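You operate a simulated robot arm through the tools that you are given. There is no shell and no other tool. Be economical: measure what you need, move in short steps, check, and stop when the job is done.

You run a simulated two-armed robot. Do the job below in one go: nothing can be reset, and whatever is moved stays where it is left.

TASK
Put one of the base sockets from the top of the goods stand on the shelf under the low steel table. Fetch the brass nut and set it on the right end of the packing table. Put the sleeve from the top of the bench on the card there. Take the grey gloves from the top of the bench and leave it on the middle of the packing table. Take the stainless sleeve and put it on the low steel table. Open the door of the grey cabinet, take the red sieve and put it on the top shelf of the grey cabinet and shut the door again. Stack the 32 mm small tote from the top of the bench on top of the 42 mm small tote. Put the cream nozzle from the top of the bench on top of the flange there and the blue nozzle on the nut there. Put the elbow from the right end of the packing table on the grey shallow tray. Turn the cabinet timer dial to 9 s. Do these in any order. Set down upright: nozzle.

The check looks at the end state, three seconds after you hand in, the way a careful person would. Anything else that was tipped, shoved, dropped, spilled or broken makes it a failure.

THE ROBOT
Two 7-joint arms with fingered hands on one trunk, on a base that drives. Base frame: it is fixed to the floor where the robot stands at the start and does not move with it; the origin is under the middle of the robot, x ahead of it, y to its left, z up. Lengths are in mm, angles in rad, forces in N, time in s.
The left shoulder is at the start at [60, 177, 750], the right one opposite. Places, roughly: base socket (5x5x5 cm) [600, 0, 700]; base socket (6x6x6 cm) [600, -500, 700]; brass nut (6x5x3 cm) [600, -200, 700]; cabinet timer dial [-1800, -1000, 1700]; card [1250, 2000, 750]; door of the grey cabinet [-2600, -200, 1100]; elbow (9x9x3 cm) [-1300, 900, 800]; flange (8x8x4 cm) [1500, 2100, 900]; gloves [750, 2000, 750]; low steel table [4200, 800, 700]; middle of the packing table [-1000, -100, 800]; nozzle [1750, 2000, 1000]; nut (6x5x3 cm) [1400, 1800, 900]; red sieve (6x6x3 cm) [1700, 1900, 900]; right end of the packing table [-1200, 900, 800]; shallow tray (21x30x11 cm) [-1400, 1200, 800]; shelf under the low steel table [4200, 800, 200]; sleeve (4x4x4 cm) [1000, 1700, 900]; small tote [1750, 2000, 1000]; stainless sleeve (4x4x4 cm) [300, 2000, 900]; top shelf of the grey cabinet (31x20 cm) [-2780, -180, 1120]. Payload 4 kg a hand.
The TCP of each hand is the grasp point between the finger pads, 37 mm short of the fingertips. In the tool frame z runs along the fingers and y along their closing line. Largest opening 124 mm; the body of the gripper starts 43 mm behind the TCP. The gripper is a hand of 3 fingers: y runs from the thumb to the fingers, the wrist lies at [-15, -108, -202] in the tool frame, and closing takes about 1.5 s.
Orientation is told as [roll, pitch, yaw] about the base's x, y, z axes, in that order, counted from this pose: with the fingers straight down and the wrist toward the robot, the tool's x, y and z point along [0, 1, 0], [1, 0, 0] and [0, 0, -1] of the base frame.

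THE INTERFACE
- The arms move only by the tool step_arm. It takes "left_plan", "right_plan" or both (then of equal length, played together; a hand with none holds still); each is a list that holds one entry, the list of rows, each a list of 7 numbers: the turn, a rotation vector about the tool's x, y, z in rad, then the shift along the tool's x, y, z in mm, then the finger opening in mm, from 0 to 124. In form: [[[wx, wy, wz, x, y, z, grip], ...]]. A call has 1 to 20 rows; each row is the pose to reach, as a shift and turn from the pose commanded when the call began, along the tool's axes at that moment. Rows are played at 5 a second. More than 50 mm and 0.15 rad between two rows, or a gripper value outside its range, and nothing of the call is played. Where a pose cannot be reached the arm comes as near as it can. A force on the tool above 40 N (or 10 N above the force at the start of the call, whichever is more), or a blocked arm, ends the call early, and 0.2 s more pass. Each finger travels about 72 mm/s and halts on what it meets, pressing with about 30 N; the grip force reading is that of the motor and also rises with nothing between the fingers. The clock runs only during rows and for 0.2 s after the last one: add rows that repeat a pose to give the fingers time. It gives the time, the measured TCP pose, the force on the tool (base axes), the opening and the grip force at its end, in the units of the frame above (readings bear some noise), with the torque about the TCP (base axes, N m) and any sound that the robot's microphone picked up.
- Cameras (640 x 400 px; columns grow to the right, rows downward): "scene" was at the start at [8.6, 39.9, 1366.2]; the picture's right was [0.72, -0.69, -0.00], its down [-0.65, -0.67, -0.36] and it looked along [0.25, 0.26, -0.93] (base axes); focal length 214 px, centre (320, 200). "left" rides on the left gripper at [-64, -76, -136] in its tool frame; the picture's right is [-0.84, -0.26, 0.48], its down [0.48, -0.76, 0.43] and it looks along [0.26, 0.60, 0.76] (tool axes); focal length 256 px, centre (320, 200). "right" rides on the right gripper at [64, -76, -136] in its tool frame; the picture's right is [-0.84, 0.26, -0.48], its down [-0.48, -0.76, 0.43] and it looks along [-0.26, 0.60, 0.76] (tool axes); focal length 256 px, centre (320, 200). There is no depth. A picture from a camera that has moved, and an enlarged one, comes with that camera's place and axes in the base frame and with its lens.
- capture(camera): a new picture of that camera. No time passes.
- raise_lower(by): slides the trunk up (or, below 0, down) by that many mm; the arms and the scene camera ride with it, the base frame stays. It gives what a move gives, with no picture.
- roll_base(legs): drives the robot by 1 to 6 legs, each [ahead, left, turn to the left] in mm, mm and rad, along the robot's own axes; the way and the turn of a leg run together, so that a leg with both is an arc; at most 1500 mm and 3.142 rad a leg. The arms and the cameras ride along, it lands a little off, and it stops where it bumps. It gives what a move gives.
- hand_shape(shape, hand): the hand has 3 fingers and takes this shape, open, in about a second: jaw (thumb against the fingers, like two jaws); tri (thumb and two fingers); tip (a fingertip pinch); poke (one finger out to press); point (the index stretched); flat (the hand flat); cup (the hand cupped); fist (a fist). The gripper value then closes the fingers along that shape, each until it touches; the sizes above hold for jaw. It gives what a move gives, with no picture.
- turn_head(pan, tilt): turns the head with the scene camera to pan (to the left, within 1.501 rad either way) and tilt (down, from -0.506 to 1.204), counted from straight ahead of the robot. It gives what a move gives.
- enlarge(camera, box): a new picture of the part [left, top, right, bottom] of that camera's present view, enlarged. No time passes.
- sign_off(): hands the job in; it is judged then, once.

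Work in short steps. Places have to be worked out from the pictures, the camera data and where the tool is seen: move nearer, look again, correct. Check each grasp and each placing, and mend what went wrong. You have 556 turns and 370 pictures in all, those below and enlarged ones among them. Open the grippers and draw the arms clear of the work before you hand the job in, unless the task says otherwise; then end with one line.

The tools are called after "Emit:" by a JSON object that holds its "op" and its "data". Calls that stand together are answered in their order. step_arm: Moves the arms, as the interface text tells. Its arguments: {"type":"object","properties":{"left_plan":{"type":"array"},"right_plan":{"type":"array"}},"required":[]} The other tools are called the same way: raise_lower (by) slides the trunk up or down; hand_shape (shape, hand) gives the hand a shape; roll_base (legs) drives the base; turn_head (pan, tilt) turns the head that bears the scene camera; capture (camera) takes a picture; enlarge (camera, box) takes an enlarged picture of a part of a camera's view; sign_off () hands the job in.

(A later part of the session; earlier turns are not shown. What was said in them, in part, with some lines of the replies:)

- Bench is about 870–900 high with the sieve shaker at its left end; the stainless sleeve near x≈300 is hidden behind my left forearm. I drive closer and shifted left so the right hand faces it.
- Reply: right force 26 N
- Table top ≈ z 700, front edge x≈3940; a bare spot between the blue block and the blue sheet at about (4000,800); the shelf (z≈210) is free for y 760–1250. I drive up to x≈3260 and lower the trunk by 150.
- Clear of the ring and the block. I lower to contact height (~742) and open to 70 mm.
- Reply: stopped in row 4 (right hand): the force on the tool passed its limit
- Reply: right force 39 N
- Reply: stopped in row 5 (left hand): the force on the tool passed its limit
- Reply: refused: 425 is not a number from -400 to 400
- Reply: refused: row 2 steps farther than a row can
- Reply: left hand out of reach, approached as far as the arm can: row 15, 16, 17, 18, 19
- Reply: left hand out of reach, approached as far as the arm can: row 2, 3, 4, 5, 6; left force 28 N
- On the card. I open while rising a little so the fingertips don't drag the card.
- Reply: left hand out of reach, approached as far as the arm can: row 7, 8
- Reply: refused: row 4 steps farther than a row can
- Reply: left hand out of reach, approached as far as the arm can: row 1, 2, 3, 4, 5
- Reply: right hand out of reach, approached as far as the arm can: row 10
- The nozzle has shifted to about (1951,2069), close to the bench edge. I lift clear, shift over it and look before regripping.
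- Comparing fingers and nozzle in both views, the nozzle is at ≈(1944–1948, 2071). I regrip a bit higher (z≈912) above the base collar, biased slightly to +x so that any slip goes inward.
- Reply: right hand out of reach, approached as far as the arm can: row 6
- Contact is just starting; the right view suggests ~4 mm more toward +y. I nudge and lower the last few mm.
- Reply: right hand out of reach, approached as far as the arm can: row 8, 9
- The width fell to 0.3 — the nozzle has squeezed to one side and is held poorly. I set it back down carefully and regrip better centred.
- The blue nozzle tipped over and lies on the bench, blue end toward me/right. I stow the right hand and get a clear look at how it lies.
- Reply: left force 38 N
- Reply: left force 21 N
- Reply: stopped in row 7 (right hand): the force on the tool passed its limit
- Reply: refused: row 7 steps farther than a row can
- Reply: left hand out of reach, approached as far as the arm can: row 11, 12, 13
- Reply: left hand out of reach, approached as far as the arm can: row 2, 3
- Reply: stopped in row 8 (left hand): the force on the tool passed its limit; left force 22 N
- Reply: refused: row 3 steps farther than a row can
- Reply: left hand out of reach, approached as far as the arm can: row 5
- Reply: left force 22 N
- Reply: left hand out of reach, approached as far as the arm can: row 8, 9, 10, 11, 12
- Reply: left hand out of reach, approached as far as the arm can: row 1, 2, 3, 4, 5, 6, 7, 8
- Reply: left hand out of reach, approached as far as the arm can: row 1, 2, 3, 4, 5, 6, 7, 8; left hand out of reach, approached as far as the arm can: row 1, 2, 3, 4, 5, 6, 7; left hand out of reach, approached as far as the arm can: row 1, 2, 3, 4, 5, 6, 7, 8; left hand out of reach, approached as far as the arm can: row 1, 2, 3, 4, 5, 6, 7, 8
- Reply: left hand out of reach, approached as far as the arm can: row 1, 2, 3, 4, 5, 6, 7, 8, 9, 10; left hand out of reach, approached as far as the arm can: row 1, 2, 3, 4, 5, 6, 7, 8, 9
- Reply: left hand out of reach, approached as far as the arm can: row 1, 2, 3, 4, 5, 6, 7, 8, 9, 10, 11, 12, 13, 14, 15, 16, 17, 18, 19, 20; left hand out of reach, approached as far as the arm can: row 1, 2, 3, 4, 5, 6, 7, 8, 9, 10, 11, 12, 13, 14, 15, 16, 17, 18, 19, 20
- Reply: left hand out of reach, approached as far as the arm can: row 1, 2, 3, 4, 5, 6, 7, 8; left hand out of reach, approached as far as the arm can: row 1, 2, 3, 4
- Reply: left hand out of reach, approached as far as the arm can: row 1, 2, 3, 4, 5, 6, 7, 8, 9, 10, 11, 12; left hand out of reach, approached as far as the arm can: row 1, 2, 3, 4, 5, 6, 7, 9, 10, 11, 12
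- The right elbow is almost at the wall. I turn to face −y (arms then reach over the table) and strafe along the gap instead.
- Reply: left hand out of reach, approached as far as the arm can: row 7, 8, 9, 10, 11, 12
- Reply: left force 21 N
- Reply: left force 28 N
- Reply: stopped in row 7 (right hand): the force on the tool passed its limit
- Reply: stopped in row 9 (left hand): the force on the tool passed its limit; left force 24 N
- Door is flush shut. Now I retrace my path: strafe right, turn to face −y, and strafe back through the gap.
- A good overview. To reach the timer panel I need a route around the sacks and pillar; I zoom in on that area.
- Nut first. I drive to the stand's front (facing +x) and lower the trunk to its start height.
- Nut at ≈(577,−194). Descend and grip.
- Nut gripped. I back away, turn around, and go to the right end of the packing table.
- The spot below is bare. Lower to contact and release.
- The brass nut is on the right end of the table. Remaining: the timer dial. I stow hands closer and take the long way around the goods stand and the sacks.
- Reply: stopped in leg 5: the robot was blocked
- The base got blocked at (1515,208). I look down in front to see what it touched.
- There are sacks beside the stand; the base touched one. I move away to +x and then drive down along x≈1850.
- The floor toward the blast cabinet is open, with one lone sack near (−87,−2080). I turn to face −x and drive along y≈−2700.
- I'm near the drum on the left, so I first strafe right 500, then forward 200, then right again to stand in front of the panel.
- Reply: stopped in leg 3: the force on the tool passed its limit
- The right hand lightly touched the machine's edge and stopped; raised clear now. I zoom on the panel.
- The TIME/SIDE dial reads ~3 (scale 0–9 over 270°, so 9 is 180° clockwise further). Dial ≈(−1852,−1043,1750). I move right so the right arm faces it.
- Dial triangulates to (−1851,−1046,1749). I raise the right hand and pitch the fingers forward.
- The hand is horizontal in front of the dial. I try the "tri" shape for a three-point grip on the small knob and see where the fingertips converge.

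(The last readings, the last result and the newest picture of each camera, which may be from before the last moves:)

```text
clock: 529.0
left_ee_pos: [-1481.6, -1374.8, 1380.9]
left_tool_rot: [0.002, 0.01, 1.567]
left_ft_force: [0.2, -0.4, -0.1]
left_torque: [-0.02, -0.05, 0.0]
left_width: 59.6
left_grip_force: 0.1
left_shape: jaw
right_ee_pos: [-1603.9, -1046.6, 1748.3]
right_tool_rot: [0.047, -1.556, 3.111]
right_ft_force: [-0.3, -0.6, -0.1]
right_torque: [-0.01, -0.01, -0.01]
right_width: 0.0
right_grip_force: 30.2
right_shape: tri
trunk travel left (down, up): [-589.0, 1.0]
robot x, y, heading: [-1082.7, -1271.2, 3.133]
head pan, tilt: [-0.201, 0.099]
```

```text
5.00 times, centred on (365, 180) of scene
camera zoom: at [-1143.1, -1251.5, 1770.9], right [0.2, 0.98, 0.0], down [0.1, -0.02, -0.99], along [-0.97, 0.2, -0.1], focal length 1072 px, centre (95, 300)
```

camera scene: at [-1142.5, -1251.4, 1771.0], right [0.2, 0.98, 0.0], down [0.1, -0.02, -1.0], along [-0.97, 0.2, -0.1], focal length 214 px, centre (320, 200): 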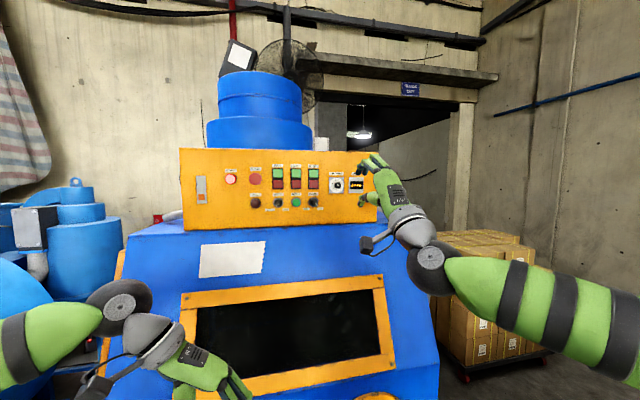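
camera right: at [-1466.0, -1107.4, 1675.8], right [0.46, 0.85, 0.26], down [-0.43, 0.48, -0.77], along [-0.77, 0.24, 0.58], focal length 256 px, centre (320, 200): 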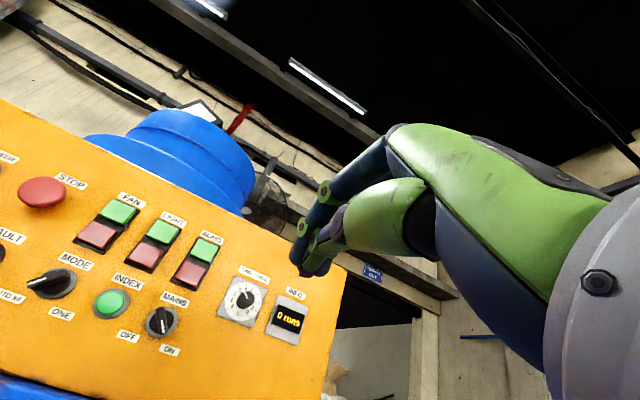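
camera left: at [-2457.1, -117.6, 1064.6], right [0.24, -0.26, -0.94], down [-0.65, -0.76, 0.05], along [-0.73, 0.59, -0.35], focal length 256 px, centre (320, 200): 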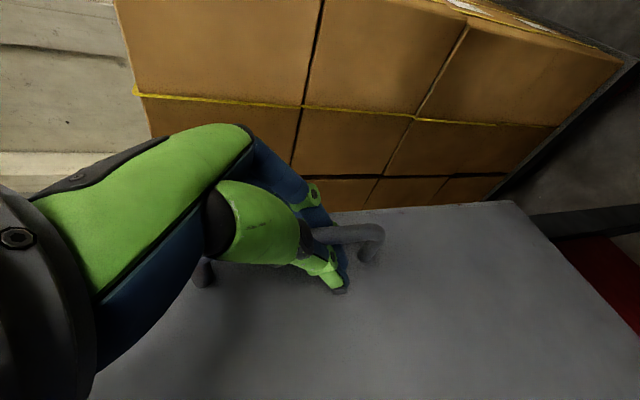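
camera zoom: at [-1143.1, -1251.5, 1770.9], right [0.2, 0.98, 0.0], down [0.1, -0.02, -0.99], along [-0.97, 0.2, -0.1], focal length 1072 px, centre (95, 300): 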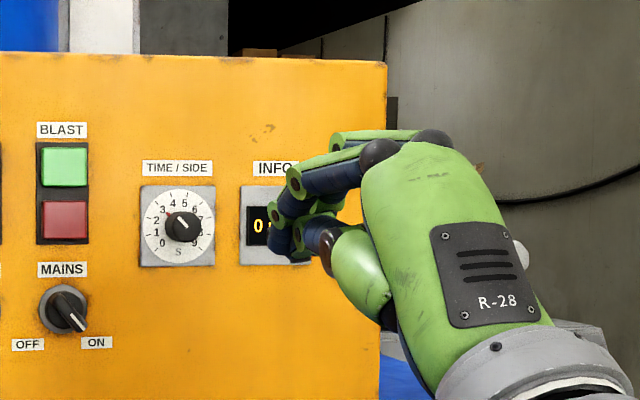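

The tri fingertips converge on the tool axis, which is already lined up with the dial (both cameras agree within ~2 mm). I open, pre-roll −0.8 rad and approach to ~50 mm before the knob.

Emit:
{"op": "step_arm", "data": {"right_plan": [[[0, 0, -0.13, 0, 0, 25, 40], [0, 0, -0.27, 0, 0, 50, 60], [0, 0, -0.4, 0, 0, 75, 60], [0, 0, -0.53, 0, 0, 100, 60], [0, 0, -0.67, 0, 0, 125, 60], [0, 0, -0.8, 0, 0, 150, 60], [0, 0, -0.8, 0, 0, 150, 60]]]}}

Emit:
{"op": "capture", "data": {"camera": "right"}}

Emit:
{"op": "enlarge", "data": {"camera": "scene", "box": [310, 140, 420, 220]}}

```text
clock: 530.6
left_ee_pos: [-1481.9, -1375.0, 1380.1]
left_tool_rot: [0.002, 0.007, 1.566]
left_ft_force: [-0.7, 0.3, 0.3]
left_torque: [0.01, -0.02, 0.0]
left_width: 59.9
left_grip_force: 0.2
left_shape: jaw
right_ee_pos: [-1752.0, -1047.7, 1746.4]
right_tool_rot: [-1.55, -0.77, -1.568]
right_ft_force: [0.1, 0.1, 0.3]
right_torque: [0.0, 0.0, -0.02]
right_width: 59.8
right_grip_force: 0.2
right_shape: tri
trunk travel left (down, up): [-589.0, 1.0]
robot x, y, heading: [-1082.3, -1269.3, 3.138]
head pan, tilt: [-0.201, 0.099]
```

```text
122 pictures are left
camera right: at [-1616.0, -1035.0, 1651.3], right [0.46, 0.41, 0.79], down [-0.45, 0.87, -0.19], along [-0.76, -0.27, 0.59], focal length 256 px, centre (320, 200)
```

right: 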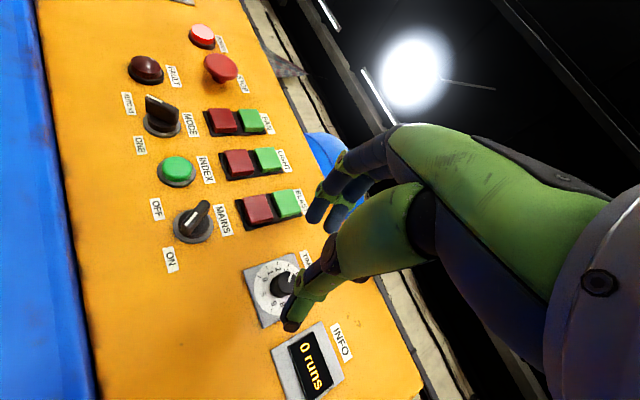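

```text
5.00 times, centred on (365, 180) of scene
camera zoom: at [-1142.7, -1251.8, 1771.0], right [0.2, 0.98, 0.0], down [0.1, -0.02, -1.0], along [-0.97, 0.2, -0.1], focal length 1072 px, centre (95, 300)
```

zoom: 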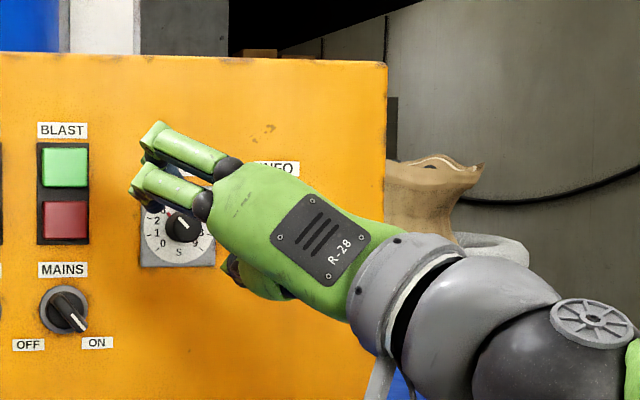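

Well centred (≈2 mm). I advance 50 mm so the fingertips surround the knob, then close.

Emit:
{"op": "step_arm", "data": {"right_plan": [[[0, 0, 0, 0, -2, 15, 60], [0, 0, 0, 0, -2, 30, 60], [0, 0, 0, 0, -2, 42, 60], [0, 0, 0, 0, -2, 50, 60], [0, 0, 0, 0, -2, 50, 45], [0, 0, 0, 0, -2, 50, 30], [0, 0, 0, 0, -2, 50, 15], [0, 0, 0, 0, -2, 50, 5], [0, 0, 0, 0, -2, 50, 0], [0, 0, 0, 0, -2, 50, 0]]]}}

Emit:
{"op": "enlarge", "data": {"camera": "right", "box": [220, 200, 400, 340]}}

Emit:
{"op": "enlarge", "data": {"camera": "scene", "box": [310, 150, 390, 210]}}

```text
clock: 532.9
left_ee_pos: [-1482.5, -1373.8, 1380.5]
left_tool_rot: [0.001, 0.007, 1.565]
left_ft_force: [-0.3, -0.4, -0.3]
left_torque: [-0.03, 0.02, -0.04]
left_width: 59.7
left_grip_force: 0.0
left_shape: jaw
right_ee_pos: [-1789.4, -1042.6, 1740.5]
right_tool_rot: [-1.55, -0.771, -1.568]
right_ft_force: [0.1, -0.6, 0.5]
right_torque: [0.01, -0.02, -0.05]
right_width: 0.0
right_grip_force: 29.8
right_shape: tri
right hand out of reach, approached as far as the arm can: row 3, 4, 5, 6, 7, 8, 9, 10
trunk travel left (down, up): [-589.0, 1.0]
robot x, y, heading: [-1080.2, -1270.9, 3.134]
head pan, tilt: [-0.201, 0.099]
```

```text
2.86 times, centred on (310, 270) of right
camera zoom: at [-1653.2, -1029.4, 1644.2], right [0.46, 0.41, 0.79], down [-0.45, 0.87, -0.19], along [-0.77, -0.26, 0.59], focal length 731 px, centre (349, 0)
```

zoom: 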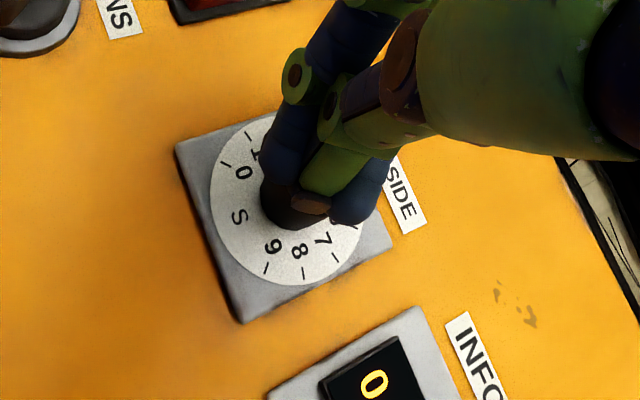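

```text
6.67 times, centred on (350, 180) of scene
camera zoom: at [-1143.2, -1251.5, 1770.9], right [0.2, 0.98, 0.0], down [0.1, -0.02, -0.99], along [-0.97, 0.2, -0.1], focal length 1430 px, centre (120, 333)
```

zoom: 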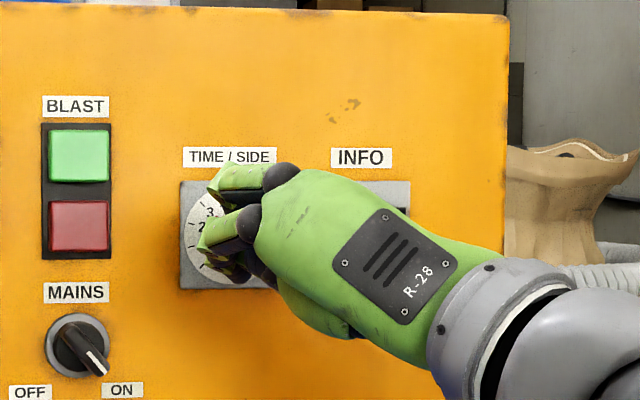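

The arm hit its reach limit short of the knob. I open, back off a little, drive the base 80 mm forward and retry.

Emit:
{"op": "step_arm", "data": {"right_plan": [[[0, 0, 0, 0, 0, -5, 30], [0, 0, 0, 0, 0, -20, 60], [0, 0, 0, 0, 0, -50, 60], [0, 0, 0, 0, 0, -85, 60], [0, 0, 0, 0, 0, -120, 60]]]}}

Emit:
{"op": "roll_base", "data": {"legs": [[90, 0, 0.005]]}}

Emit:
{"op": "capture", "data": {"camera": "right"}}

Emit:
{"op": "enlarge", "data": {"camera": "scene", "box": [310, 130, 420, 210]}}

```text
clock: 534.0
left_ee_pos: [-1482.0, -1374.5, 1381.8]
left_tool_rot: [0.003, 0.006, 1.566]
left_ft_force: [0.3, 0.5, -0.6]
left_torque: [-0.03, -0.03, -0.01]
left_width: 60.0
left_grip_force: 0.0
left_shape: jaw
right_ee_pos: [-1670.7, -1039.3, 1743.8]
right_tool_rot: [-1.55, -0.771, -1.571]
right_ft_force: [-0.3, 0.1, 0.7]
right_torque: [0.0, -0.02, -0.02]
right_width: 59.9
right_grip_force: 0.1
right_shape: tri
trunk travel left (down, up): [-589.0, 1.0]
robot x, y, heading: [-1083.3, -1270.6, 3.135]
head pan, tilt: [-0.201, 0.099]
```

```text
clock: 535.1
left_ee_pos: [-1573.6, -1375.4, 1381.0]
left_tool_rot: [0.001, 0.008, 1.572]
left_ft_force: [-0.7, -0.5, -0.6]
left_torque: [0.0, 0.02, -0.01]
left_width: 60.0
left_grip_force: 0.0
left_shape: jaw
right_ee_pos: [-1765.0, -1042.6, 1741.5]
right_tool_rot: [-1.548, -0.772, -1.567]
right_ft_force: [-1.1, -0.2, -0.1]
right_torque: [0.02, 0.05, 0.0]
right_width: 59.7
right_grip_force: 0.1
right_shape: tri
trunk travel left (down, up): [-589.0, 1.0]
robot x, y, heading: [-1172.0, -1267.4, 3.143]
head pan, tilt: [-0.201, 0.099]
```

```text
118 pictures are left
camera right: at [-1627.1, -1028.9, 1646.7], right [0.46, 0.41, 0.79], down [-0.45, 0.87, -0.19], along [-0.77, -0.27, 0.59], focal length 256 px, centre (320, 200)
```

right: 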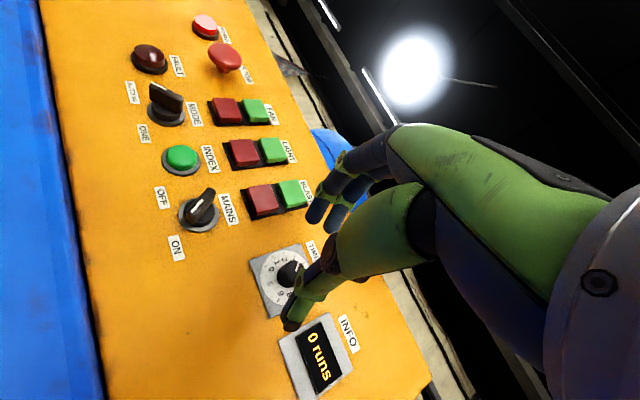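

```text
5.00 times, centred on (365, 170) of scene
camera zoom: at [-1234.4, -1251.6, 1770.8], right [0.2, 0.98, 0.0], down [0.1, -0.02, -0.99], along [-0.97, 0.2, -0.1], focal length 1072 px, centre (95, 350)
```

zoom: 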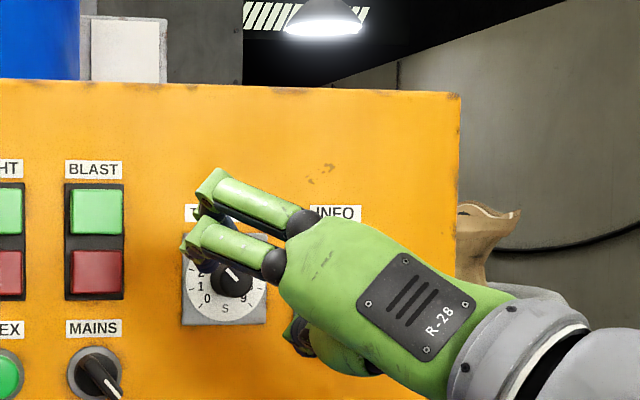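

Aligned within a few mm; I advance to x≈−1808 (force-guarded) and close.

Emit:
{"op": "step_arm", "data": {"right_plan": [[[0, 0, 0, -3.5, 1.5, 12, 60], [0, 0, 0, -3.5, 1.5, 24, 60], [0, 0, 0, -3.5, 1.5, 36, 60], [0, 0, 0, -3.5, 1.5, 43, 60], [0, 0, 0, -3.5, 1.5, 43, 45], [0, 0, 0, -3.5, 1.5, 43, 30], [0, 0, 0, -3.5, 1.5, 43, 15], [0, 0, 0, -3.5, 1.5, 43, 5], [0, 0, 0, -3.5, 1.5, 43, 5], [0, 0, 0, -3.5, 1.5, 43, 5]]]}}

Emit:
{"op": "enlarge", "data": {"camera": "right", "box": [220, 200, 400, 340]}}

Emit:
{"op": "enlarge", "data": {"camera": "scene", "box": [310, 150, 390, 210]}}

```text
clock: 537.4
left_ee_pos: [-1570.4, -1376.9, 1381.6]
left_tool_rot: [0.001, 0.007, 1.572]
left_ft_force: [1.0, 0.8, -0.4]
left_torque: [0.04, -0.01, -0.04]
left_width: 59.9
left_grip_force: 0.1
left_shape: jaw
right_ee_pos: [-1803.9, -1043.4, 1744.3]
right_tool_rot: [-1.547, -0.772, -1.564]
right_ft_force: [5.4, -2.5, -5.5]
right_torque: [0.06, -0.12, 0.13]
right_width: 9.0
right_grip_force: 29.6
right_shape: tri
trunk travel left (down, up): [-589.0, 1.0]
robot x, y, heading: [-1169.8, -1271.4, 3.137]
head pan, tilt: [-0.201, 0.099]
```

```text
2.86 times, centred on (310, 270) of right
camera zoom: at [-1667.1, -1029.6, 1649.4], right [0.46, 0.41, 0.79], down [-0.45, 0.87, -0.19], along [-0.76, -0.27, 0.59], focal length 731 px, centre (349, 0)
```

zoom: 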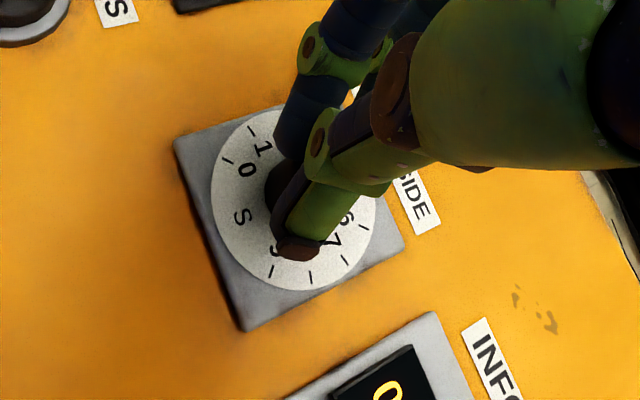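

```text
6.67 times, centred on (350, 180) of scene
camera zoom: at [-1231.6, -1251.9, 1770.9], right [0.2, 0.98, 0.0], down [0.1, -0.02, -1.0], along [-0.98, 0.2, -0.1], focal length 1430 px, centre (120, 333)
```

zoom: 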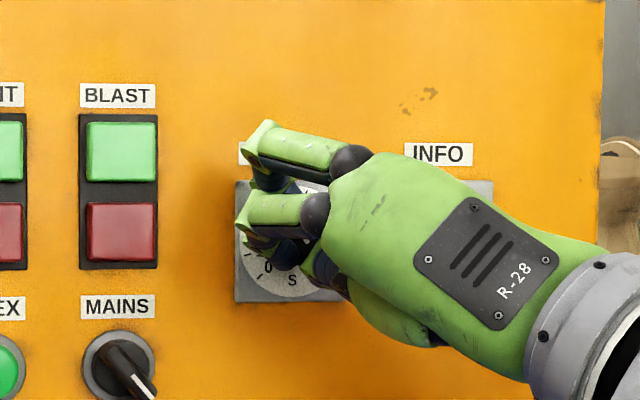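

Knob gripped (9 mm). I roll the hand clockwise 1.5 rad.

Emit:
{"op": "step_arm", "data": {"right_plan": [[[0, 0, 0.13, 0, 0, 0, 2], [0, 0, 0.26, 0, 0, 0, 2], [0, 0, 0.39, 0, 0, 0, 2], [0, 0, 0.52, 0, 0, 0, 2], [0, 0, 0.65, 0, 0, 0, 2], [0, 0, 0.78, 0, 0, 0, 2], [0, 0, 0.91, 0, 0, 0, 2], [0, 0, 1.04, 0, 0, 0, 2], [0, 0, 1.17, 0, 0, 0, 2], [0, 0, 1.3, 0, 0, 0, 2], [0, 0, 1.43, 0, 0, 0, 2], [0, 0, 1.5, 0, 0, 0, 2]]]}}

Emit:
{"op": "enlarge", "data": {"camera": "right", "box": [200, 180, 400, 340]}}

Emit:
{"op": "enlarge", "data": {"camera": "scene", "box": [310, 150, 390, 210]}}

```text
clock: 540.0
left_ee_pos: [-1569.4, -1377.5, 1380.8]
left_tool_rot: [0.003, 0.005, 1.573]
left_ft_force: [0.3, -0.7, -0.3]
left_torque: [0.05, 0.06, 0.0]
left_width: 60.0
left_grip_force: 0.0
left_shape: jaw
right_ee_pos: [-1798.7, -1036.3, 1748.2]
right_tool_rot: [1.545, -0.867, 1.604]
right_ft_force: [6.1, -1.6, 0.8]
right_torque: [0.03, 0.03, 0.16]
right_width: 0.0
right_grip_force: 30.2
right_shape: tri
right hand out of reach, approached as far as the arm can: row 12
trunk travel left (down, up): [-589.0, 1.0]
robot x, y, heading: [-1172.3, -1268.8, 3.14]
head pan, tilt: [-0.201, 0.099]
```

```text
2.50 times, centred on (300, 260) of right
camera zoom: at [-1662.1, -1131.2, 1734.0], right [0.48, 0.81, -0.34], down [-0.42, -0.13, -0.9], along [-0.77, 0.57, 0.28], focal length 640 px, centre (370, 50)
```

zoom: 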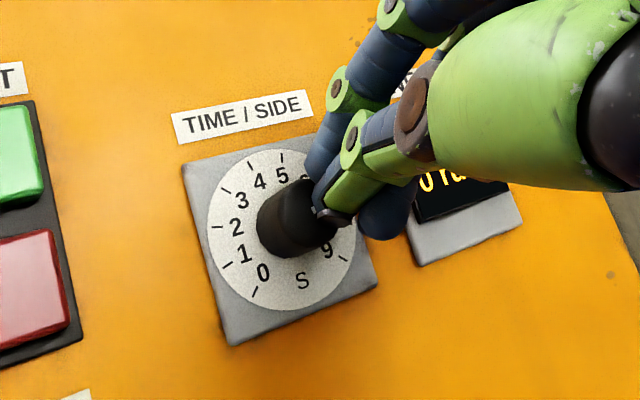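

```text
6.67 times, centred on (350, 180) of scene
camera zoom: at [-1229.3, -1254.0, 1770.9], right [0.2, 0.98, 0.0], down [0.1, -0.02, -1.0], along [-0.98, 0.2, -0.1], focal length 1430 px, centre (120, 333)
```

zoom: 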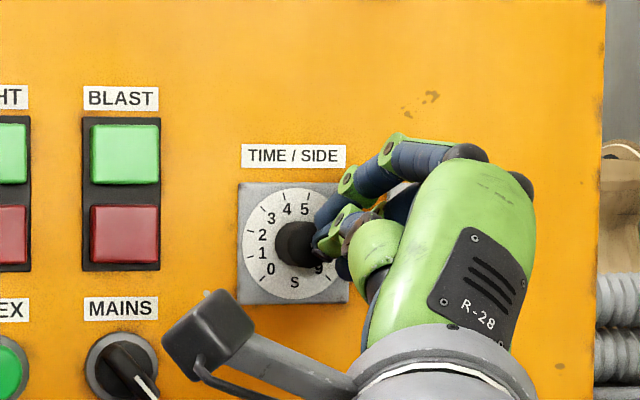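

The fingers slid off to the right; comparing knob and fingertips in both views, the knob axis is at y≈−1053, z≈1748. I open, back off and read the dial.

Emit:
{"op": "step_arm", "data": {"right_plan": [[[0, 0, 0, 0, 0, -5, 30], [0, 0, 0, 0, 0, -25, 60], [0, 0, 0, 0, 0, -60, 60], [0, 0, -0.1, 0, 0, -90, 60], [0, 0, -0.24, 0, 0, -90, 60], [0, 0, -0.38, 0, 0, -90, 60], [0, 0, -0.52, 0, 0, -90, 60], [0, 0, -0.66, 0, 0, -90, 60], [0, 0, -0.75, 0, 0, -90, 60]]]}}

Emit:
{"op": "enlarge", "data": {"camera": "scene", "box": [310, 150, 390, 210]}}

Emit:
{"op": "enlarge", "data": {"camera": "right", "box": [160, 180, 400, 370]}}

```text
clock: 542.0
left_ee_pos: [-1570.8, -1376.8, 1380.3]
left_tool_rot: [0.001, 0.007, 1.571]
left_ft_force: [-0.5, 0.3, -0.6]
left_torque: [-0.01, -0.01, -0.02]
left_width: 59.6
left_grip_force: 0.1
left_shape: jaw
right_ee_pos: [-1711.4, -1034.0, 1748.9]
right_tool_rot: [-1.264, -1.516, -1.855]
right_ft_force: [0.2, 0.7, -0.3]
right_torque: [0.03, 0.0, 0.03]
right_width: 59.4
right_grip_force: 0.0
right_shape: tri
trunk travel left (down, up): [-589.0, 1.0]
robot x, y, heading: [-1171.1, -1267.2, -3.143]
head pan, tilt: [-0.201, 0.099]
```

```text
6.67 times, centred on (350, 180) of scene
camera zoom: at [-1232.3, -1251.5, 1770.9], right [0.2, 0.98, 0.0], down [0.1, -0.02, -0.99], along [-0.98, 0.2, -0.1], focal length 1430 px, centre (120, 333)
```

zoom: 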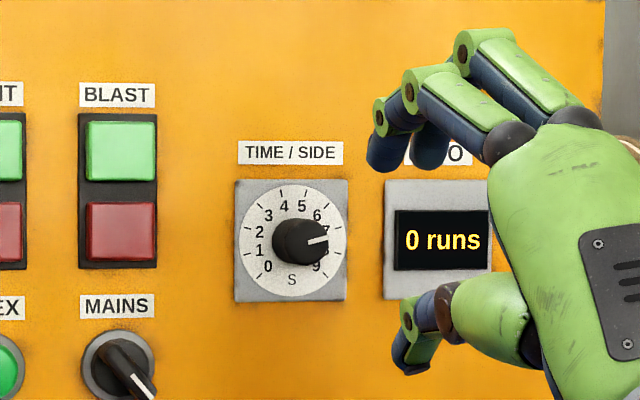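

```text
2.11 times, centred on (280, 275) of right
camera zoom: at [-1573.3, -1091.1, 1673.1], right [0.46, 0.83, 0.31], down [-0.43, 0.51, -0.74], along [-0.77, 0.21, 0.6], focal length 539 px, centre (404, 42)
```

zoom: 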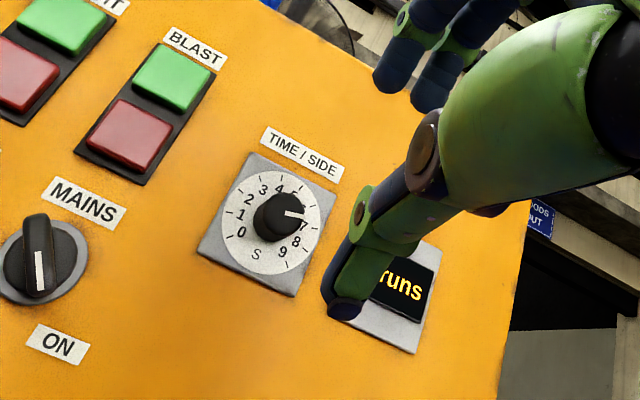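

The dial moved to about 7. I need ~57° more. I re-align to y≈−1053, pre-roll −0.4 and approach again.

Emit:
{"op": "step_arm", "data": {"right_plan": [[[0, 0, -0.13, 7, 0, 0, 60], [0, 0, -0.26, 14, 0, 10, 60], [0, 0, -0.4, 19, 0, 25, 60], [0, 0, -0.4, 19, 0, 45, 60], [0, 0, -0.4, 19, 0, 45, 60]]]}}

Emit:
{"op": "enlarge", "data": {"camera": "scene", "box": [310, 150, 390, 210]}}

Emit:
{"op": "enlarge", "data": {"camera": "right", "box": [200, 180, 400, 340]}}

```text
clock: 543.1
left_ee_pos: [-1569.8, -1376.2, 1381.3]
left_tool_rot: [0.003, 0.007, 1.57]
left_ft_force: [0.0, -0.2, -0.6]
left_torque: [0.01, 0.05, -0.01]
left_width: 59.9
left_grip_force: 0.1
left_shape: jaw
right_ee_pos: [-1756.4, -1054.8, 1747.5]
right_tool_rot: [-1.535, -1.12, -1.583]
right_ft_force: [0.3, 0.0, 0.0]
right_torque: [-0.03, -0.01, -0.03]
right_width: 59.9
right_grip_force: 0.0
right_shape: tri
trunk travel left (down, up): [-589.0, 1.0]
robot x, y, heading: [-1172.0, -1269.2, -3.136]
head pan, tilt: [-0.201, 0.099]
```

```text
6.67 times, centred on (350, 180) of scene
camera zoom: at [-1231.4, -1251.6, 1771.0], right [0.2, 0.98, 0.0], down [0.1, -0.02, -1.0], along [-0.98, 0.2, -0.1], focal length 1430 px, centre (120, 333)
```

zoom: 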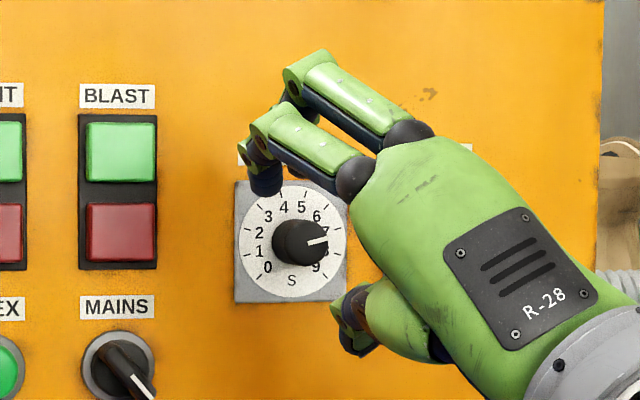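

```text
2.50 times, centred on (300, 260) of right
camera zoom: at [-1618.7, -1074.7, 1654.0], right [0.46, 0.65, 0.6], down [-0.44, 0.76, -0.48], along [-0.77, -0.05, 0.64], focal length 640 px, centre (370, 50)
```

zoom: 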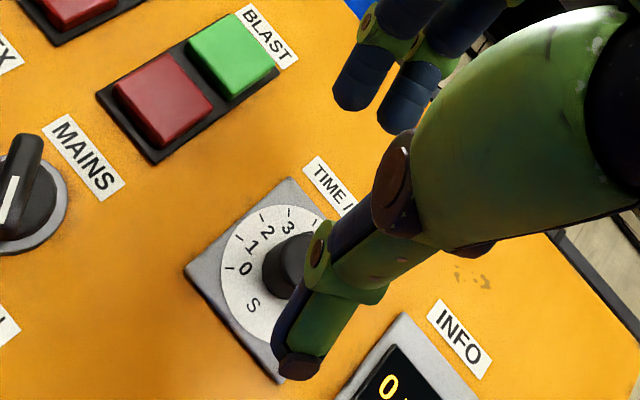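

Emit:
{"op": "step_arm", "data": {"right_plan": [[[0, 0, 0, 0, 0, 16, 60], [0, 0, 0, 0, 0, 32, 60], [0, 0, 0, 0, 0, 47, 60], [0, 0, 0, 0, 0, 47, 45], [0, 0, 0, 0, 0, 47, 30], [0, 0, 0, 0, 0, 47, 15], [0, 0, 0, 0, 0, 47, 5], [0, 0, 0, 0, 0, 47, 5], [0, 0, 0, 0, 0, 47, 5]]]}}

Emit:
{"op": "enlarge", "data": {"camera": "scene", "box": [310, 150, 390, 210]}}

Emit:
{"op": "enlarge", "data": {"camera": "right", "box": [200, 180, 400, 340]}}

```text
clock: 545.1
left_ee_pos: [-1569.9, -1377.7, 1381.1]
left_tool_rot: [0.002, 0.007, 1.571]
left_ft_force: [-0.2, -0.4, 0.6]
left_torque: [0.04, 0.0, -0.02]
left_width: 59.8
left_grip_force: 0.0
left_shape: jaw
right_ee_pos: [-1800.2, -1058.6, 1746.8]
right_tool_rot: [-1.537, -1.118, -1.579]
right_ft_force: [2.2, -6.1, 4.1]
right_torque: [0.09, 0.17, 0.22]
right_width: 0.0
right_grip_force: 29.9
right_shape: tri
trunk travel left (down, up): [-589.0, 1.0]
robot x, y, heading: [-1169.8, -1271.7, -3.14]
head pan, tilt: [-0.201, 0.099]
```

```text
6.67 times, centred on (350, 180) of scene
camera zoom: at [-1231.4, -1253.2, 1771.0], right [0.2, 0.98, 0.0], down [0.1, -0.02, -1.0], along [-0.98, 0.2, -0.1], focal length 1430 px, centre (120, 333)
```

zoom: 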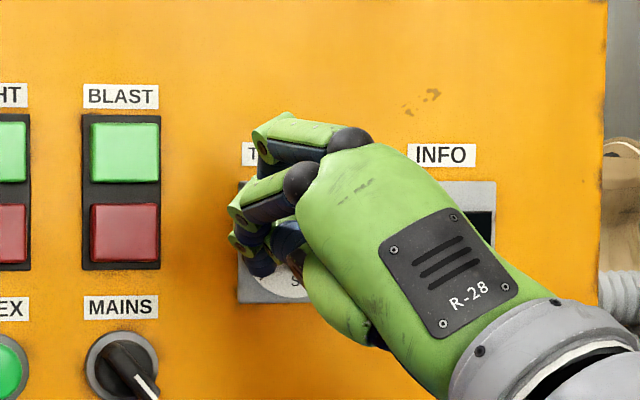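

```text
2.50 times, centred on (300, 260) of right
camera zoom: at [-1663.7, -1080.0, 1653.4], right [0.46, 0.65, 0.6], down [-0.45, 0.76, -0.48], along [-0.77, -0.05, 0.64], focal length 640 px, centre (370, 50)
```

zoom: 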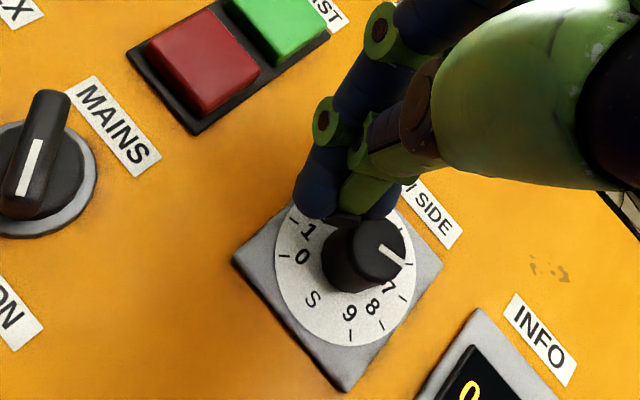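

Triangulating scene and hand views: knob face at (−1830,−1043,1748). I open, back off, shift +15 in y and regrip.

Emit:
{"op": "step_arm", "data": {"right_plan": [[[0, 0, 0, 0, 0, -10, 30], [0, 0, 0, 0, 0, -30, 60], [0, 0, 0, -7, -3, -48, 60], [0, 0, 0, -14.6, -5.6, -48, 60], [0, 0, 0, -14.6, -5.6, -30, 60], [0, 0, 0, -14.6, -5.6, -12, 60], [0, 0, 0, -14.6, -5.6, 5, 60], [0, 0, 0, -14.6, -5.6, 5, 45], [0, 0, 0, -14.6, -5.6, 5, 30], [0, 0, 0, -14.6, -5.6, 5, 15], [0, 0, 0, -14.6, -5.6, 5, 5], [0, 0, 0, -14.6, -5.6, 5, 5], [0, 0, 0, -14.6, -5.6, 5, 5]]]}}

Emit:
{"op": "enlarge", "data": {"camera": "right", "box": [200, 180, 400, 340]}}

```text
clock: 548.0
left_ee_pos: [-1571.2, -1375.2, 1380.6]
left_tool_rot: [0.003, 0.006, 1.57]
left_ft_force: [-0.2, 0.8, 0.0]
left_torque: [0.03, -0.02, 0.01]
left_width: 59.9
left_grip_force: 0.1
left_shape: jaw
right_ee_pos: [-1808.4, -1041.7, 1745.1]
right_tool_rot: [-1.533, -1.121, -1.583]
right_ft_force: [1.6, -1.3, -2.0]
right_torque: [0.01, 0.04, 0.02]
right_width: 13.1
right_grip_force: 30.0
right_shape: tri
trunk travel left (down, up): [-589.0, 1.0]
robot x, y, heading: [-1171.3, -1271.5, -3.147]
head pan, tilt: [-0.201, 0.099]
```

```text
2.50 times, centred on (300, 260) of right
camera zoom: at [-1671.0, -1061.5, 1653.1], right [0.46, 0.65, 0.6], down [-0.44, 0.76, -0.48], along [-0.77, -0.05, 0.64], focal length 640 px, centre (370, 50)
```

zoom: 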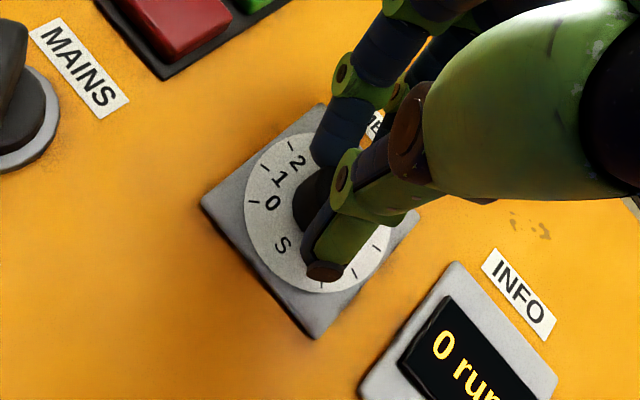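

Firm, centred grip (13 mm). I roll clockwise 1.0 rad.

Emit:
{"op": "step_arm", "data": {"right_plan": [[[0, 0, 0.1, 0, 0, 0, 3], [0, 0, 0.2, 0, 0, 0, 3], [0, 0, 0.3, 0, 0, 0, 3], [0, 0, 0.4, 0, 0, 0, 3], [0, 0, 0.5, 0, 0, 0, 3], [0, 0, 0.6, 0, 0, 0, 3], [0, 0, 0.7, 0, 0, 0, 3], [0, 0, 0.8, 0, 0, 0, 3], [0, 0, 0.9, 0, 0, 0, 3], [0, 0, 1.0, 0, 0, 0, 3], [0, 0, 1.0, 0, 0, 0, 3]]]}}

Emit:
{"op": "enlarge", "data": {"camera": "right", "box": [200, 180, 400, 340]}}

Emit:
{"op": "enlarge", "data": {"camera": "scene", "box": [310, 150, 390, 210]}}

```text
clock: 550.4
left_ee_pos: [-1571.2, -1378.5, 1381.8]
left_tool_rot: [0.001, 0.005, 1.57]
left_ft_force: [0.8, 0.2, 0.2]
left_torque: [0.0, -0.03, 0.0]
left_width: 59.6
left_grip_force: 0.0
left_shape: jaw
right_ee_pos: [-1809.2, -1042.9, 1748.5]
right_tool_rot: [1.541, -1.02, 1.622]
right_ft_force: [10.0, -14.8, -19.9]
right_torque: [0.05, -0.69, 0.48]
right_width: 10.3
right_grip_force: 29.7
right_shape: tri
trunk travel left (down, up): [-589.0, 1.0]
robot x, y, heading: [-1174.5, -1268.9, -3.145]
head pan, tilt: [-0.201, 0.099]
```

```text
2.50 times, centred on (300, 260) of right
camera zoom: at [-1669.9, -1133.8, 1719.2], right [0.47, 0.86, -0.21], down [-0.42, 0.01, -0.91], along [-0.78, 0.51, 0.36], focal length 640 px, centre (370, 50)
```

zoom: 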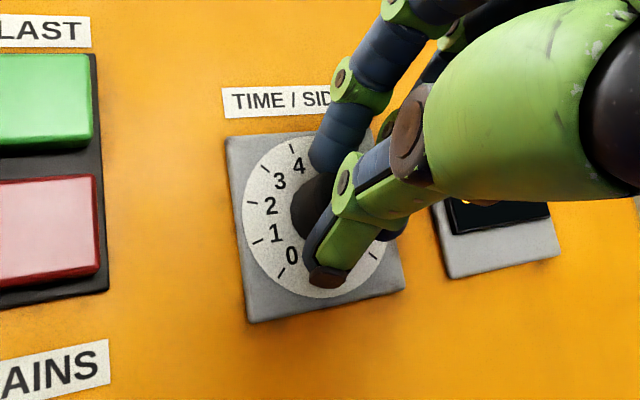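

```text
6.67 times, centred on (350, 180) of scene
camera zoom: at [-1231.9, -1254.3, 1770.9], right [0.2, 0.98, 0.0], down [0.1, -0.02, -1.0], along [-0.98, 0.2, -0.1], focal length 1430 px, centre (120, 333)
```

zoom: 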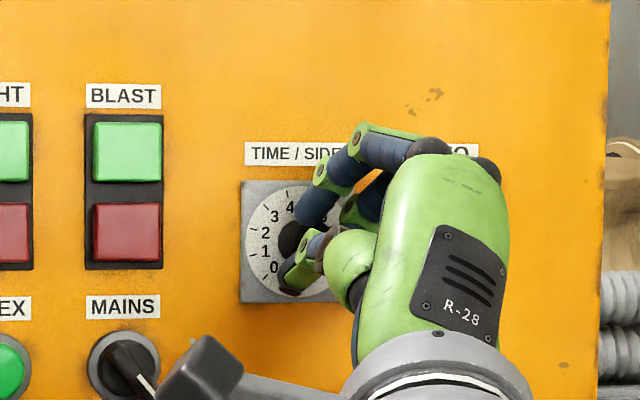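

Still gripping after the turn. I open, back off and read the dial.

Emit:
{"op": "step_arm", "data": {"right_plan": [[[0, 0, 0, 0, 0, 0, 15], [0, 0, 0, 0, 0, 0, 35], [0, 0, 0, 0, 0, 0, 60], [0, 0, 0, 0, 0, -20, 60], [0, 0, 0, 0, 0, -50, 60], [0, 0, -0.1, 0, 0, -90, 60], [0, 0, -0.24, -20, 0, -110, 60], [0, 0, -0.38, -40, 0, -110, 60], [0, 0, -0.52, -60, 0, -110, 60]]]}}

Emit:
{"op": "enlarge", "data": {"camera": "scene", "box": [320, 165, 370, 205]}}

Emit:
{"op": "enlarge", "data": {"camera": "right", "box": [160, 180, 360, 340]}}

```text
clock: 552.4
left_ee_pos: [-1571.0, -1375.2, 1380.8]
left_tool_rot: [0.002, 0.008, 1.571]
left_ft_force: [0.5, -0.2, -0.4]
left_torque: [-0.02, 0.09, -0.01]
left_width: 59.7
left_grip_force: 0.2
left_shape: jaw
right_ee_pos: [-1697.8, -984.0, 1718.2]
right_tool_rot: [1.064, -1.538, 2.098]
right_ft_force: [-0.9, 1.5, 0.2]
right_torque: [0.03, -0.01, 0.0]
right_width: 59.7
right_grip_force: 0.0
right_shape: tri
trunk travel left (down, up): [-589.0, 1.0]
robot x, y, heading: [-1169.9, -1267.5, 3.141]
head pan, tilt: [-0.201, 0.099]
```

```text
10.00 times, centred on (345, 185) of scene
camera zoom: at [-1232.1, -1250.1, 1771.0], right [0.2, 0.98, 0.0], down [0.1, -0.02, -0.99], along [-0.97, 0.2, -0.1], focal length 2145 px, centre (70, 350)
```

zoom: 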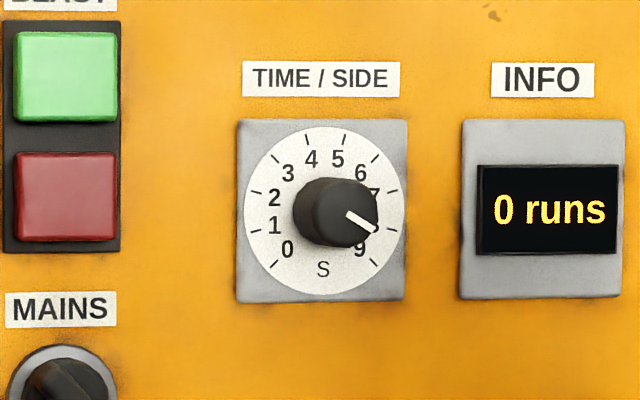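

```text
2.50 times, centred on (260, 260) of right
camera zoom: at [-1559.9, -1046.7, 1646.6], right [0.46, 0.85, 0.24], down [-0.43, 0.45, -0.78], along [-0.78, 0.26, 0.58], focal length 640 px, centre (470, 50)
```

zoom: 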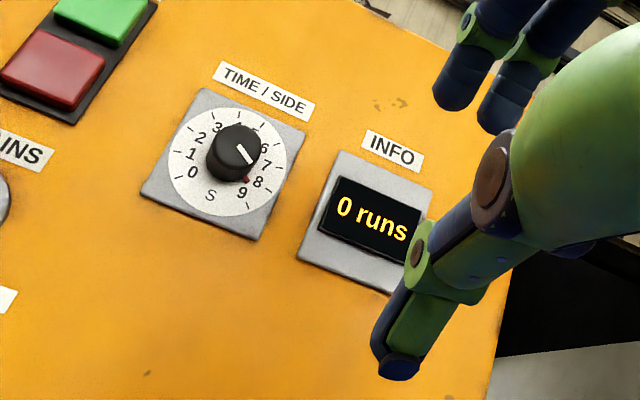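

Pointer is at ≈8.5; I need ~15° more. I re-approach with a small pre-roll.

Emit:
{"op": "step_arm", "data": {"right_plan": [[[0, 0, -0.07, 20, 8, 10, 60], [0, 0, -0.14, 40, 16, 25, 60], [0, 0, -0.2, 61, 24, 40, 60], [0, 0, -0.2, 61, 24, 62, 60], [0, 0, -0.2, 61, 24, 62, 60]]]}}

```text
clock: 553.5
left_ee_pos: [-1568.9, -1376.1, 1381.4]
left_tool_rot: [0.003, 0.007, 1.572]
left_ft_force: [-0.1, -0.1, 0.5]
left_torque: [0.01, 0.04, 0.01]
left_width: 60.0
left_grip_force: 0.0
left_shape: jaw
right_ee_pos: [-1758.5, -1048.5, 1744.1]
right_tool_rot: [-1.482, -1.4, -1.639]
right_ft_force: [0.5, -0.8, 0.3]
right_torque: [0.0, -0.02, -0.04]
right_width: 59.4
right_grip_force: 0.1
right_shape: tri
trunk travel left (down, up): [-589.0, 1.0]
robot x, y, heading: [-1170.2, -1266.1, -3.143]
head pan, tilt: [-0.201, 0.099]
```

Emit:
{"op": "step_arm", "data": {"right_plan": [[[0, 0, 0, -6, 1, 16, 60], [0, 0, 0, -6, 1, 33, 60], [0, 0, 0, -6, 1, 50, 60], [0, 0, 0, -6, 1, 50, 45], [0, 0, 0, -6, 1, 50, 30], [0, 0, 0, -6, 1, 50, 15], [0, 0, 0, -6, 1, 50, 5], [0, 0, 0, -6, 1, 50, 5], [0, 0, 0, -6, 1, 50, 5]]]}}

Emit:
{"op": "enlarge", "data": {"camera": "right", "box": [200, 180, 400, 340]}}

```text
clock: 555.5
left_ee_pos: [-1570.1, -1375.9, 1380.6]
left_tool_rot: [0.001, 0.008, 1.57]
left_ft_force: [-0.3, 0.8, -0.7]
left_torque: [-0.01, 0.01, 0.0]
left_width: 60.1
left_grip_force: 0.1
left_shape: jaw
right_ee_pos: [-1810.2, -1042.8, 1743.4]
right_tool_rot: [-1.479, -1.4, -1.643]
right_ft_force: [2.2, -0.6, 0.3]
right_torque: [-0.01, 0.13, 0.05]
right_width: 12.3
right_grip_force: 30.2
right_shape: tri
trunk travel left (down, up): [-589.0, 1.0]
robot x, y, heading: [-1173.9, -1269.7, -3.143]
head pan, tilt: [-0.201, 0.099]
```

```text
2.50 times, centred on (300, 260) of right
camera zoom: at [-1671.5, -1089.7, 1661.1], right [0.46, 0.79, 0.4], down [-0.44, 0.6, -0.67], along [-0.77, 0.13, 0.62], focal length 640 px, centre (370, 50)
```

zoom: 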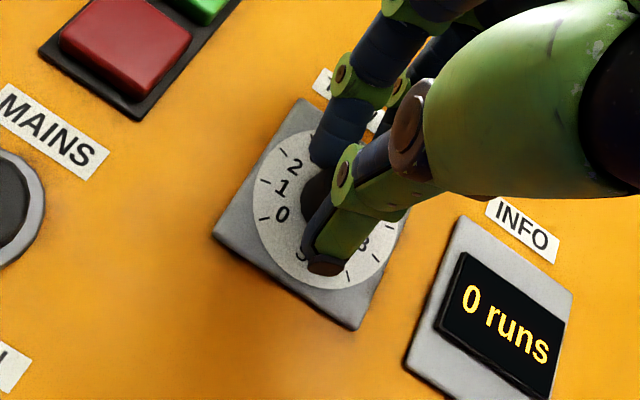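

Emit:
{"op": "step_arm", "data": {"right_plan": [[[0, 0, 0.09, 0, 0, 0, 3], [0, 0, 0.18, 0, 0, 0, 3], [0, 0, 0.27, 0, 0, 0, 3], [0, 0, 0.36, 0, 0, 0, 3], [0, 0, 0.36, 0, 0, 0, 3], [0, 0, 0.36, 0, 0, 0, 15], [0, 0, 0.36, 0, 0, 0, 35], [0, 0, 0.36, 0, 0, 0, 60], [0, 0, 0.36, 0, 0, -20, 60], [0, 0, 0.36, 0, 0, -55, 60], [0, 0, 0.36, 0, 0, -90, 60], [0, 0, 0.3, -30, 0, -100, 60], [0, 0, 0.2, -60, 0, -100, 60]]]}}

Emit:
{"op": "enlarge", "data": {"camera": "scene", "box": [320, 165, 370, 205]}}

Emit:
{"op": "enlarge", "data": {"camera": "right", "box": [160, 180, 360, 340]}}

```text
clock: 558.4
left_ee_pos: [-1570.7, -1376.3, 1380.5]
left_tool_rot: [0.003, 0.007, 1.57]
left_ft_force: [0.5, 0.1, -0.2]
left_torque: [-0.04, 0.02, 0.01]
left_width: 59.6
left_grip_force: 0.0
left_shape: jaw
right_ee_pos: [-1712.2, -983.1, 1753.8]
right_tool_rot: [1.08, -1.538, 2.084]
right_ft_force: [0.2, 0.8, -0.1]
right_torque: [0.01, -0.03, 0.0]
right_width: 59.7
right_grip_force: 0.1
right_shape: tri
trunk travel left (down, up): [-589.0, 1.0]
robot x, y, heading: [-1168.3, -1269.5, -3.136]
head pan, tilt: [-0.201, 0.099]
```

```text
10.00 times, centred on (345, 185) of scene
camera zoom: at [-1232.0, -1250.9, 1770.9], right [0.2, 0.98, 0.0], down [0.1, -0.02, -1.0], along [-0.98, 0.2, -0.1], focal length 2145 px, centre (70, 350)
```

zoom: 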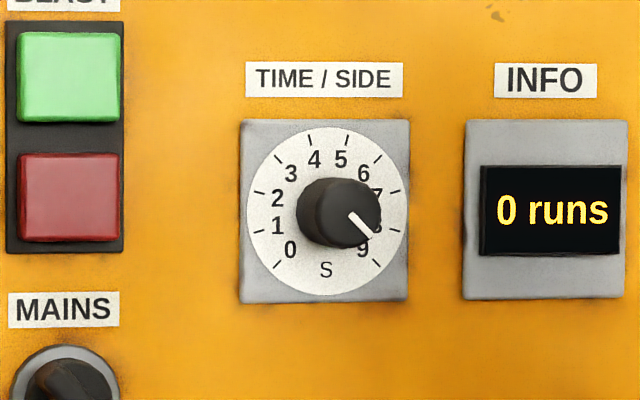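

```text
2.50 times, centred on (260, 260) of right
camera zoom: at [-1574.2, -1044.8, 1683.6], right [0.46, 0.85, 0.24], down [-0.43, 0.45, -0.78], along [-0.78, 0.26, 0.58], focal length 640 px, centre (470, 50)
```

zoom: 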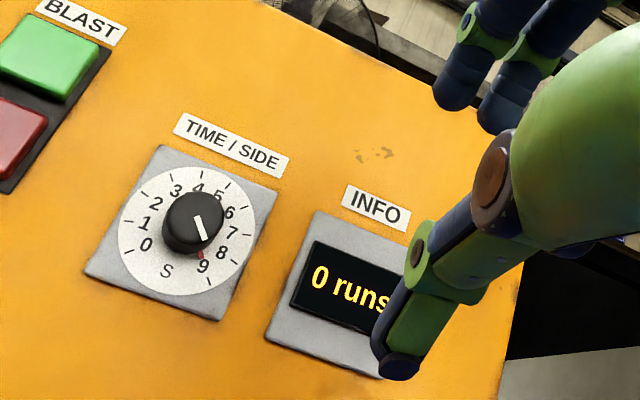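

The pointer now reads 9. I verify with a closer enlargement.

Emit:
{"op": "enlarge", "data": {"camera": "right", "box": [185, 225, 275, 315]}}

Emit:
{"op": "enlarge", "data": {"camera": "scene", "box": [334, 174, 358, 196]}}

```text
4.44 times, centred on (230, 270) of right
camera zoom: at [-1574.2, -1044.8, 1683.6], right [0.46, 0.85, 0.24], down [-0.43, 0.45, -0.78], along [-0.78, 0.26, 0.58], focal length 1138 px, centre (720, -111)
```

zoom: 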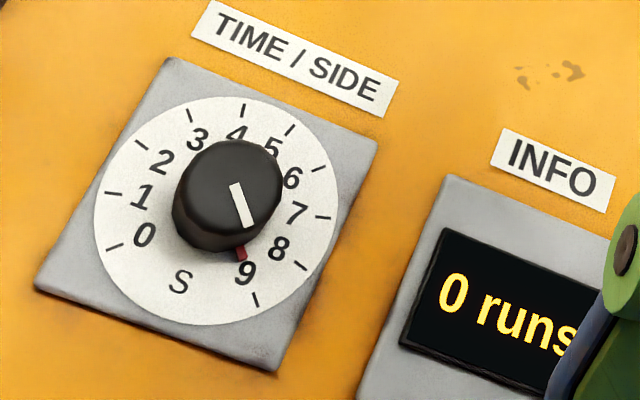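

```text
16.00 times, centred on (346, 185) of scene
camera zoom: at [-1232.0, -1250.9, 1770.9], right [0.2, 0.98, 0.0], down [0.1, -0.02, -1.0], along [-0.98, 0.2, -0.1], focal length 3432 px, centre (-96, 440)
```

zoom: 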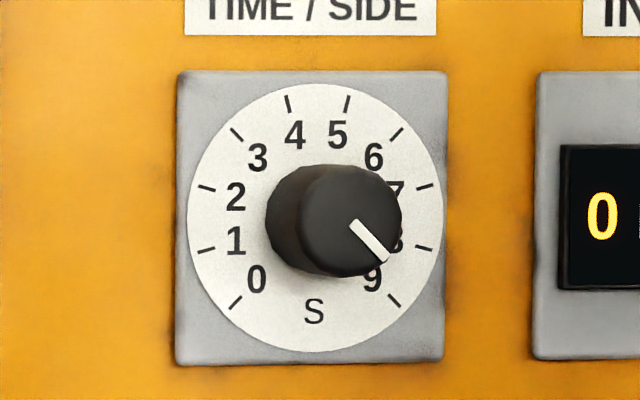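

The dial reads 9 exactly. I retract the right arm from the panel and back the base off.

Emit:
{"op": "step_arm", "data": {"right_plan": [[[0, 0, 0, 0, 0, -45, 80], [0, 0, 0, 0, 0, -90, 100], [0, 0, 0, 0, 0, -135, 110], [0, 0, 0, 0, -20, -165, 110], [0, 0, 0, 0, -60, -180, 110], [0, 0, 0, 0, -100, -190, 110]]], "left_plan": [[[0, 0, 0, 0, 0, 0, 80], [0, 0, 0, 0, 0, 0, 100], [0, 0, 0, 0, 0, 0, 110], [0, 0, 0, 0, 0, 0, 110], [0, 0, 0, 0, 0, 0, 110], [0, 0, 0, 0, 0, 0, 110]]]}}

Emit:
{"op": "roll_base", "data": {"legs": [[-80, 0, 0], [0, 250, 0]]}}

Emit:
{"op": "turn_head", "data": {"pan": -0.5, "tilt": 0.2}}

Emit:
{"op": "capture", "data": {"camera": "scene"}}

```text
clock: 559.8
left_ee_pos: [-1571.3, -1375.4, 1381.5]
left_tool_rot: [0.002, 0.007, 1.572]
left_ft_force: [0.8, -0.2, 0.6]
left_torque: [0.01, -0.04, -0.02]
left_width: 110.0
left_grip_force: 0.0
left_shape: jaw
right_ee_pos: [-1521.8, -981.0, 1659.0]
right_tool_rot: [1.082, -1.535, 2.08]
right_ft_force: [-0.2, -1.0, -0.4]
right_torque: [-0.02, -0.03, 0.02]
right_width: 109.9
right_grip_force: 0.0
right_shape: tri
trunk travel left (down, up): [-589.0, 1.0]
robot x, y, heading: [-1174.6, -1268.3, 3.14]
head pan, tilt: [-0.201, 0.099]
```

```text
clock: 562.3
left_ee_pos: [-1492.5, -1633.7, 1381.4]
left_tool_rot: [0.001, 0.006, 1.57]
left_ft_force: [0.0, 0.1, -0.2]
left_torque: [-0.03, 0.0, -0.01]
left_width: 109.9
left_grip_force: 0.1
left_shape: jaw
right_ee_pos: [-1442.2, -1241.2, 1660.8]
right_tool_rot: [1.066, -1.538, 2.095]
right_ft_force: [0.1, -0.2, -0.3]
right_torque: [0.02, 0.0, -0.01]
right_width: 109.9
right_grip_force: 0.1
right_shape: tri
trunk travel left (down, up): [-589.0, 1.0]
robot x, y, heading: [-1094.7, -1529.4, 3.142]
head pan, tilt: [-0.201, 0.099]
```

```text
clock: 563.1
left_ee_pos: [-1491.9, -1633.5, 1381.3]
left_tool_rot: [0.001, 0.005, 1.571]
left_ft_force: [-0.1, 0.5, 0.4]
left_torque: [0.01, 0.0, 0.04]
left_width: 109.8
left_grip_force: 0.0
left_shape: jaw
right_ee_pos: [-1441.8, -1238.1, 1660.0]
right_tool_rot: [1.08, -1.536, 2.085]
right_ft_force: [-0.6, 0.0, -0.3]
right_torque: [-0.03, -0.02, 0.02]
right_width: 109.6
right_grip_force: 0.1
right_shape: tri
trunk travel left (down, up): [-589.0, 1.0]
robot x, y, heading: [-1092.7, -1523.5, 3.144]
head pan, tilt: [-0.499, 0.201]
```

```text
96 pictures are left
camera scene: at [-1144.1, -1482.4, 1761.6], right [0.48, 0.88, 0.0], down [0.17, -0.1, -0.98], along [-0.86, 0.47, -0.2], focal length 214 px, centre (320, 200)
```

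scene: 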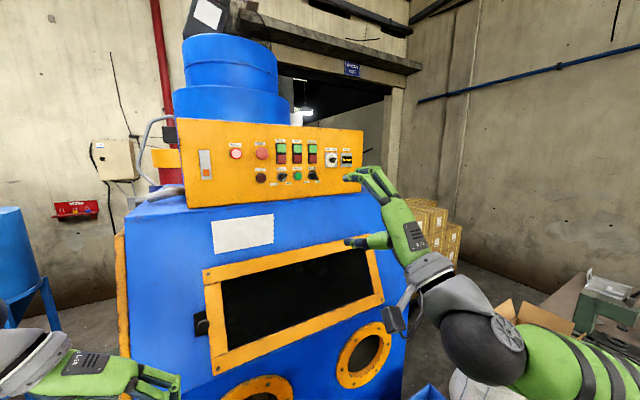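

All jobs are done, both grippers are open and the arms are clear of the work. I hand in.

Emit:
{"op": "sign_off", "data": {}}

```text
The job is handed in.
```

All the tasks are done and the job is handed in. In passing, the base bumped a sack beside the goods stand, the right hand brushed the blast cabinet, and the blue nozzle tipped over once on the bench before I stood it upright on the nut.
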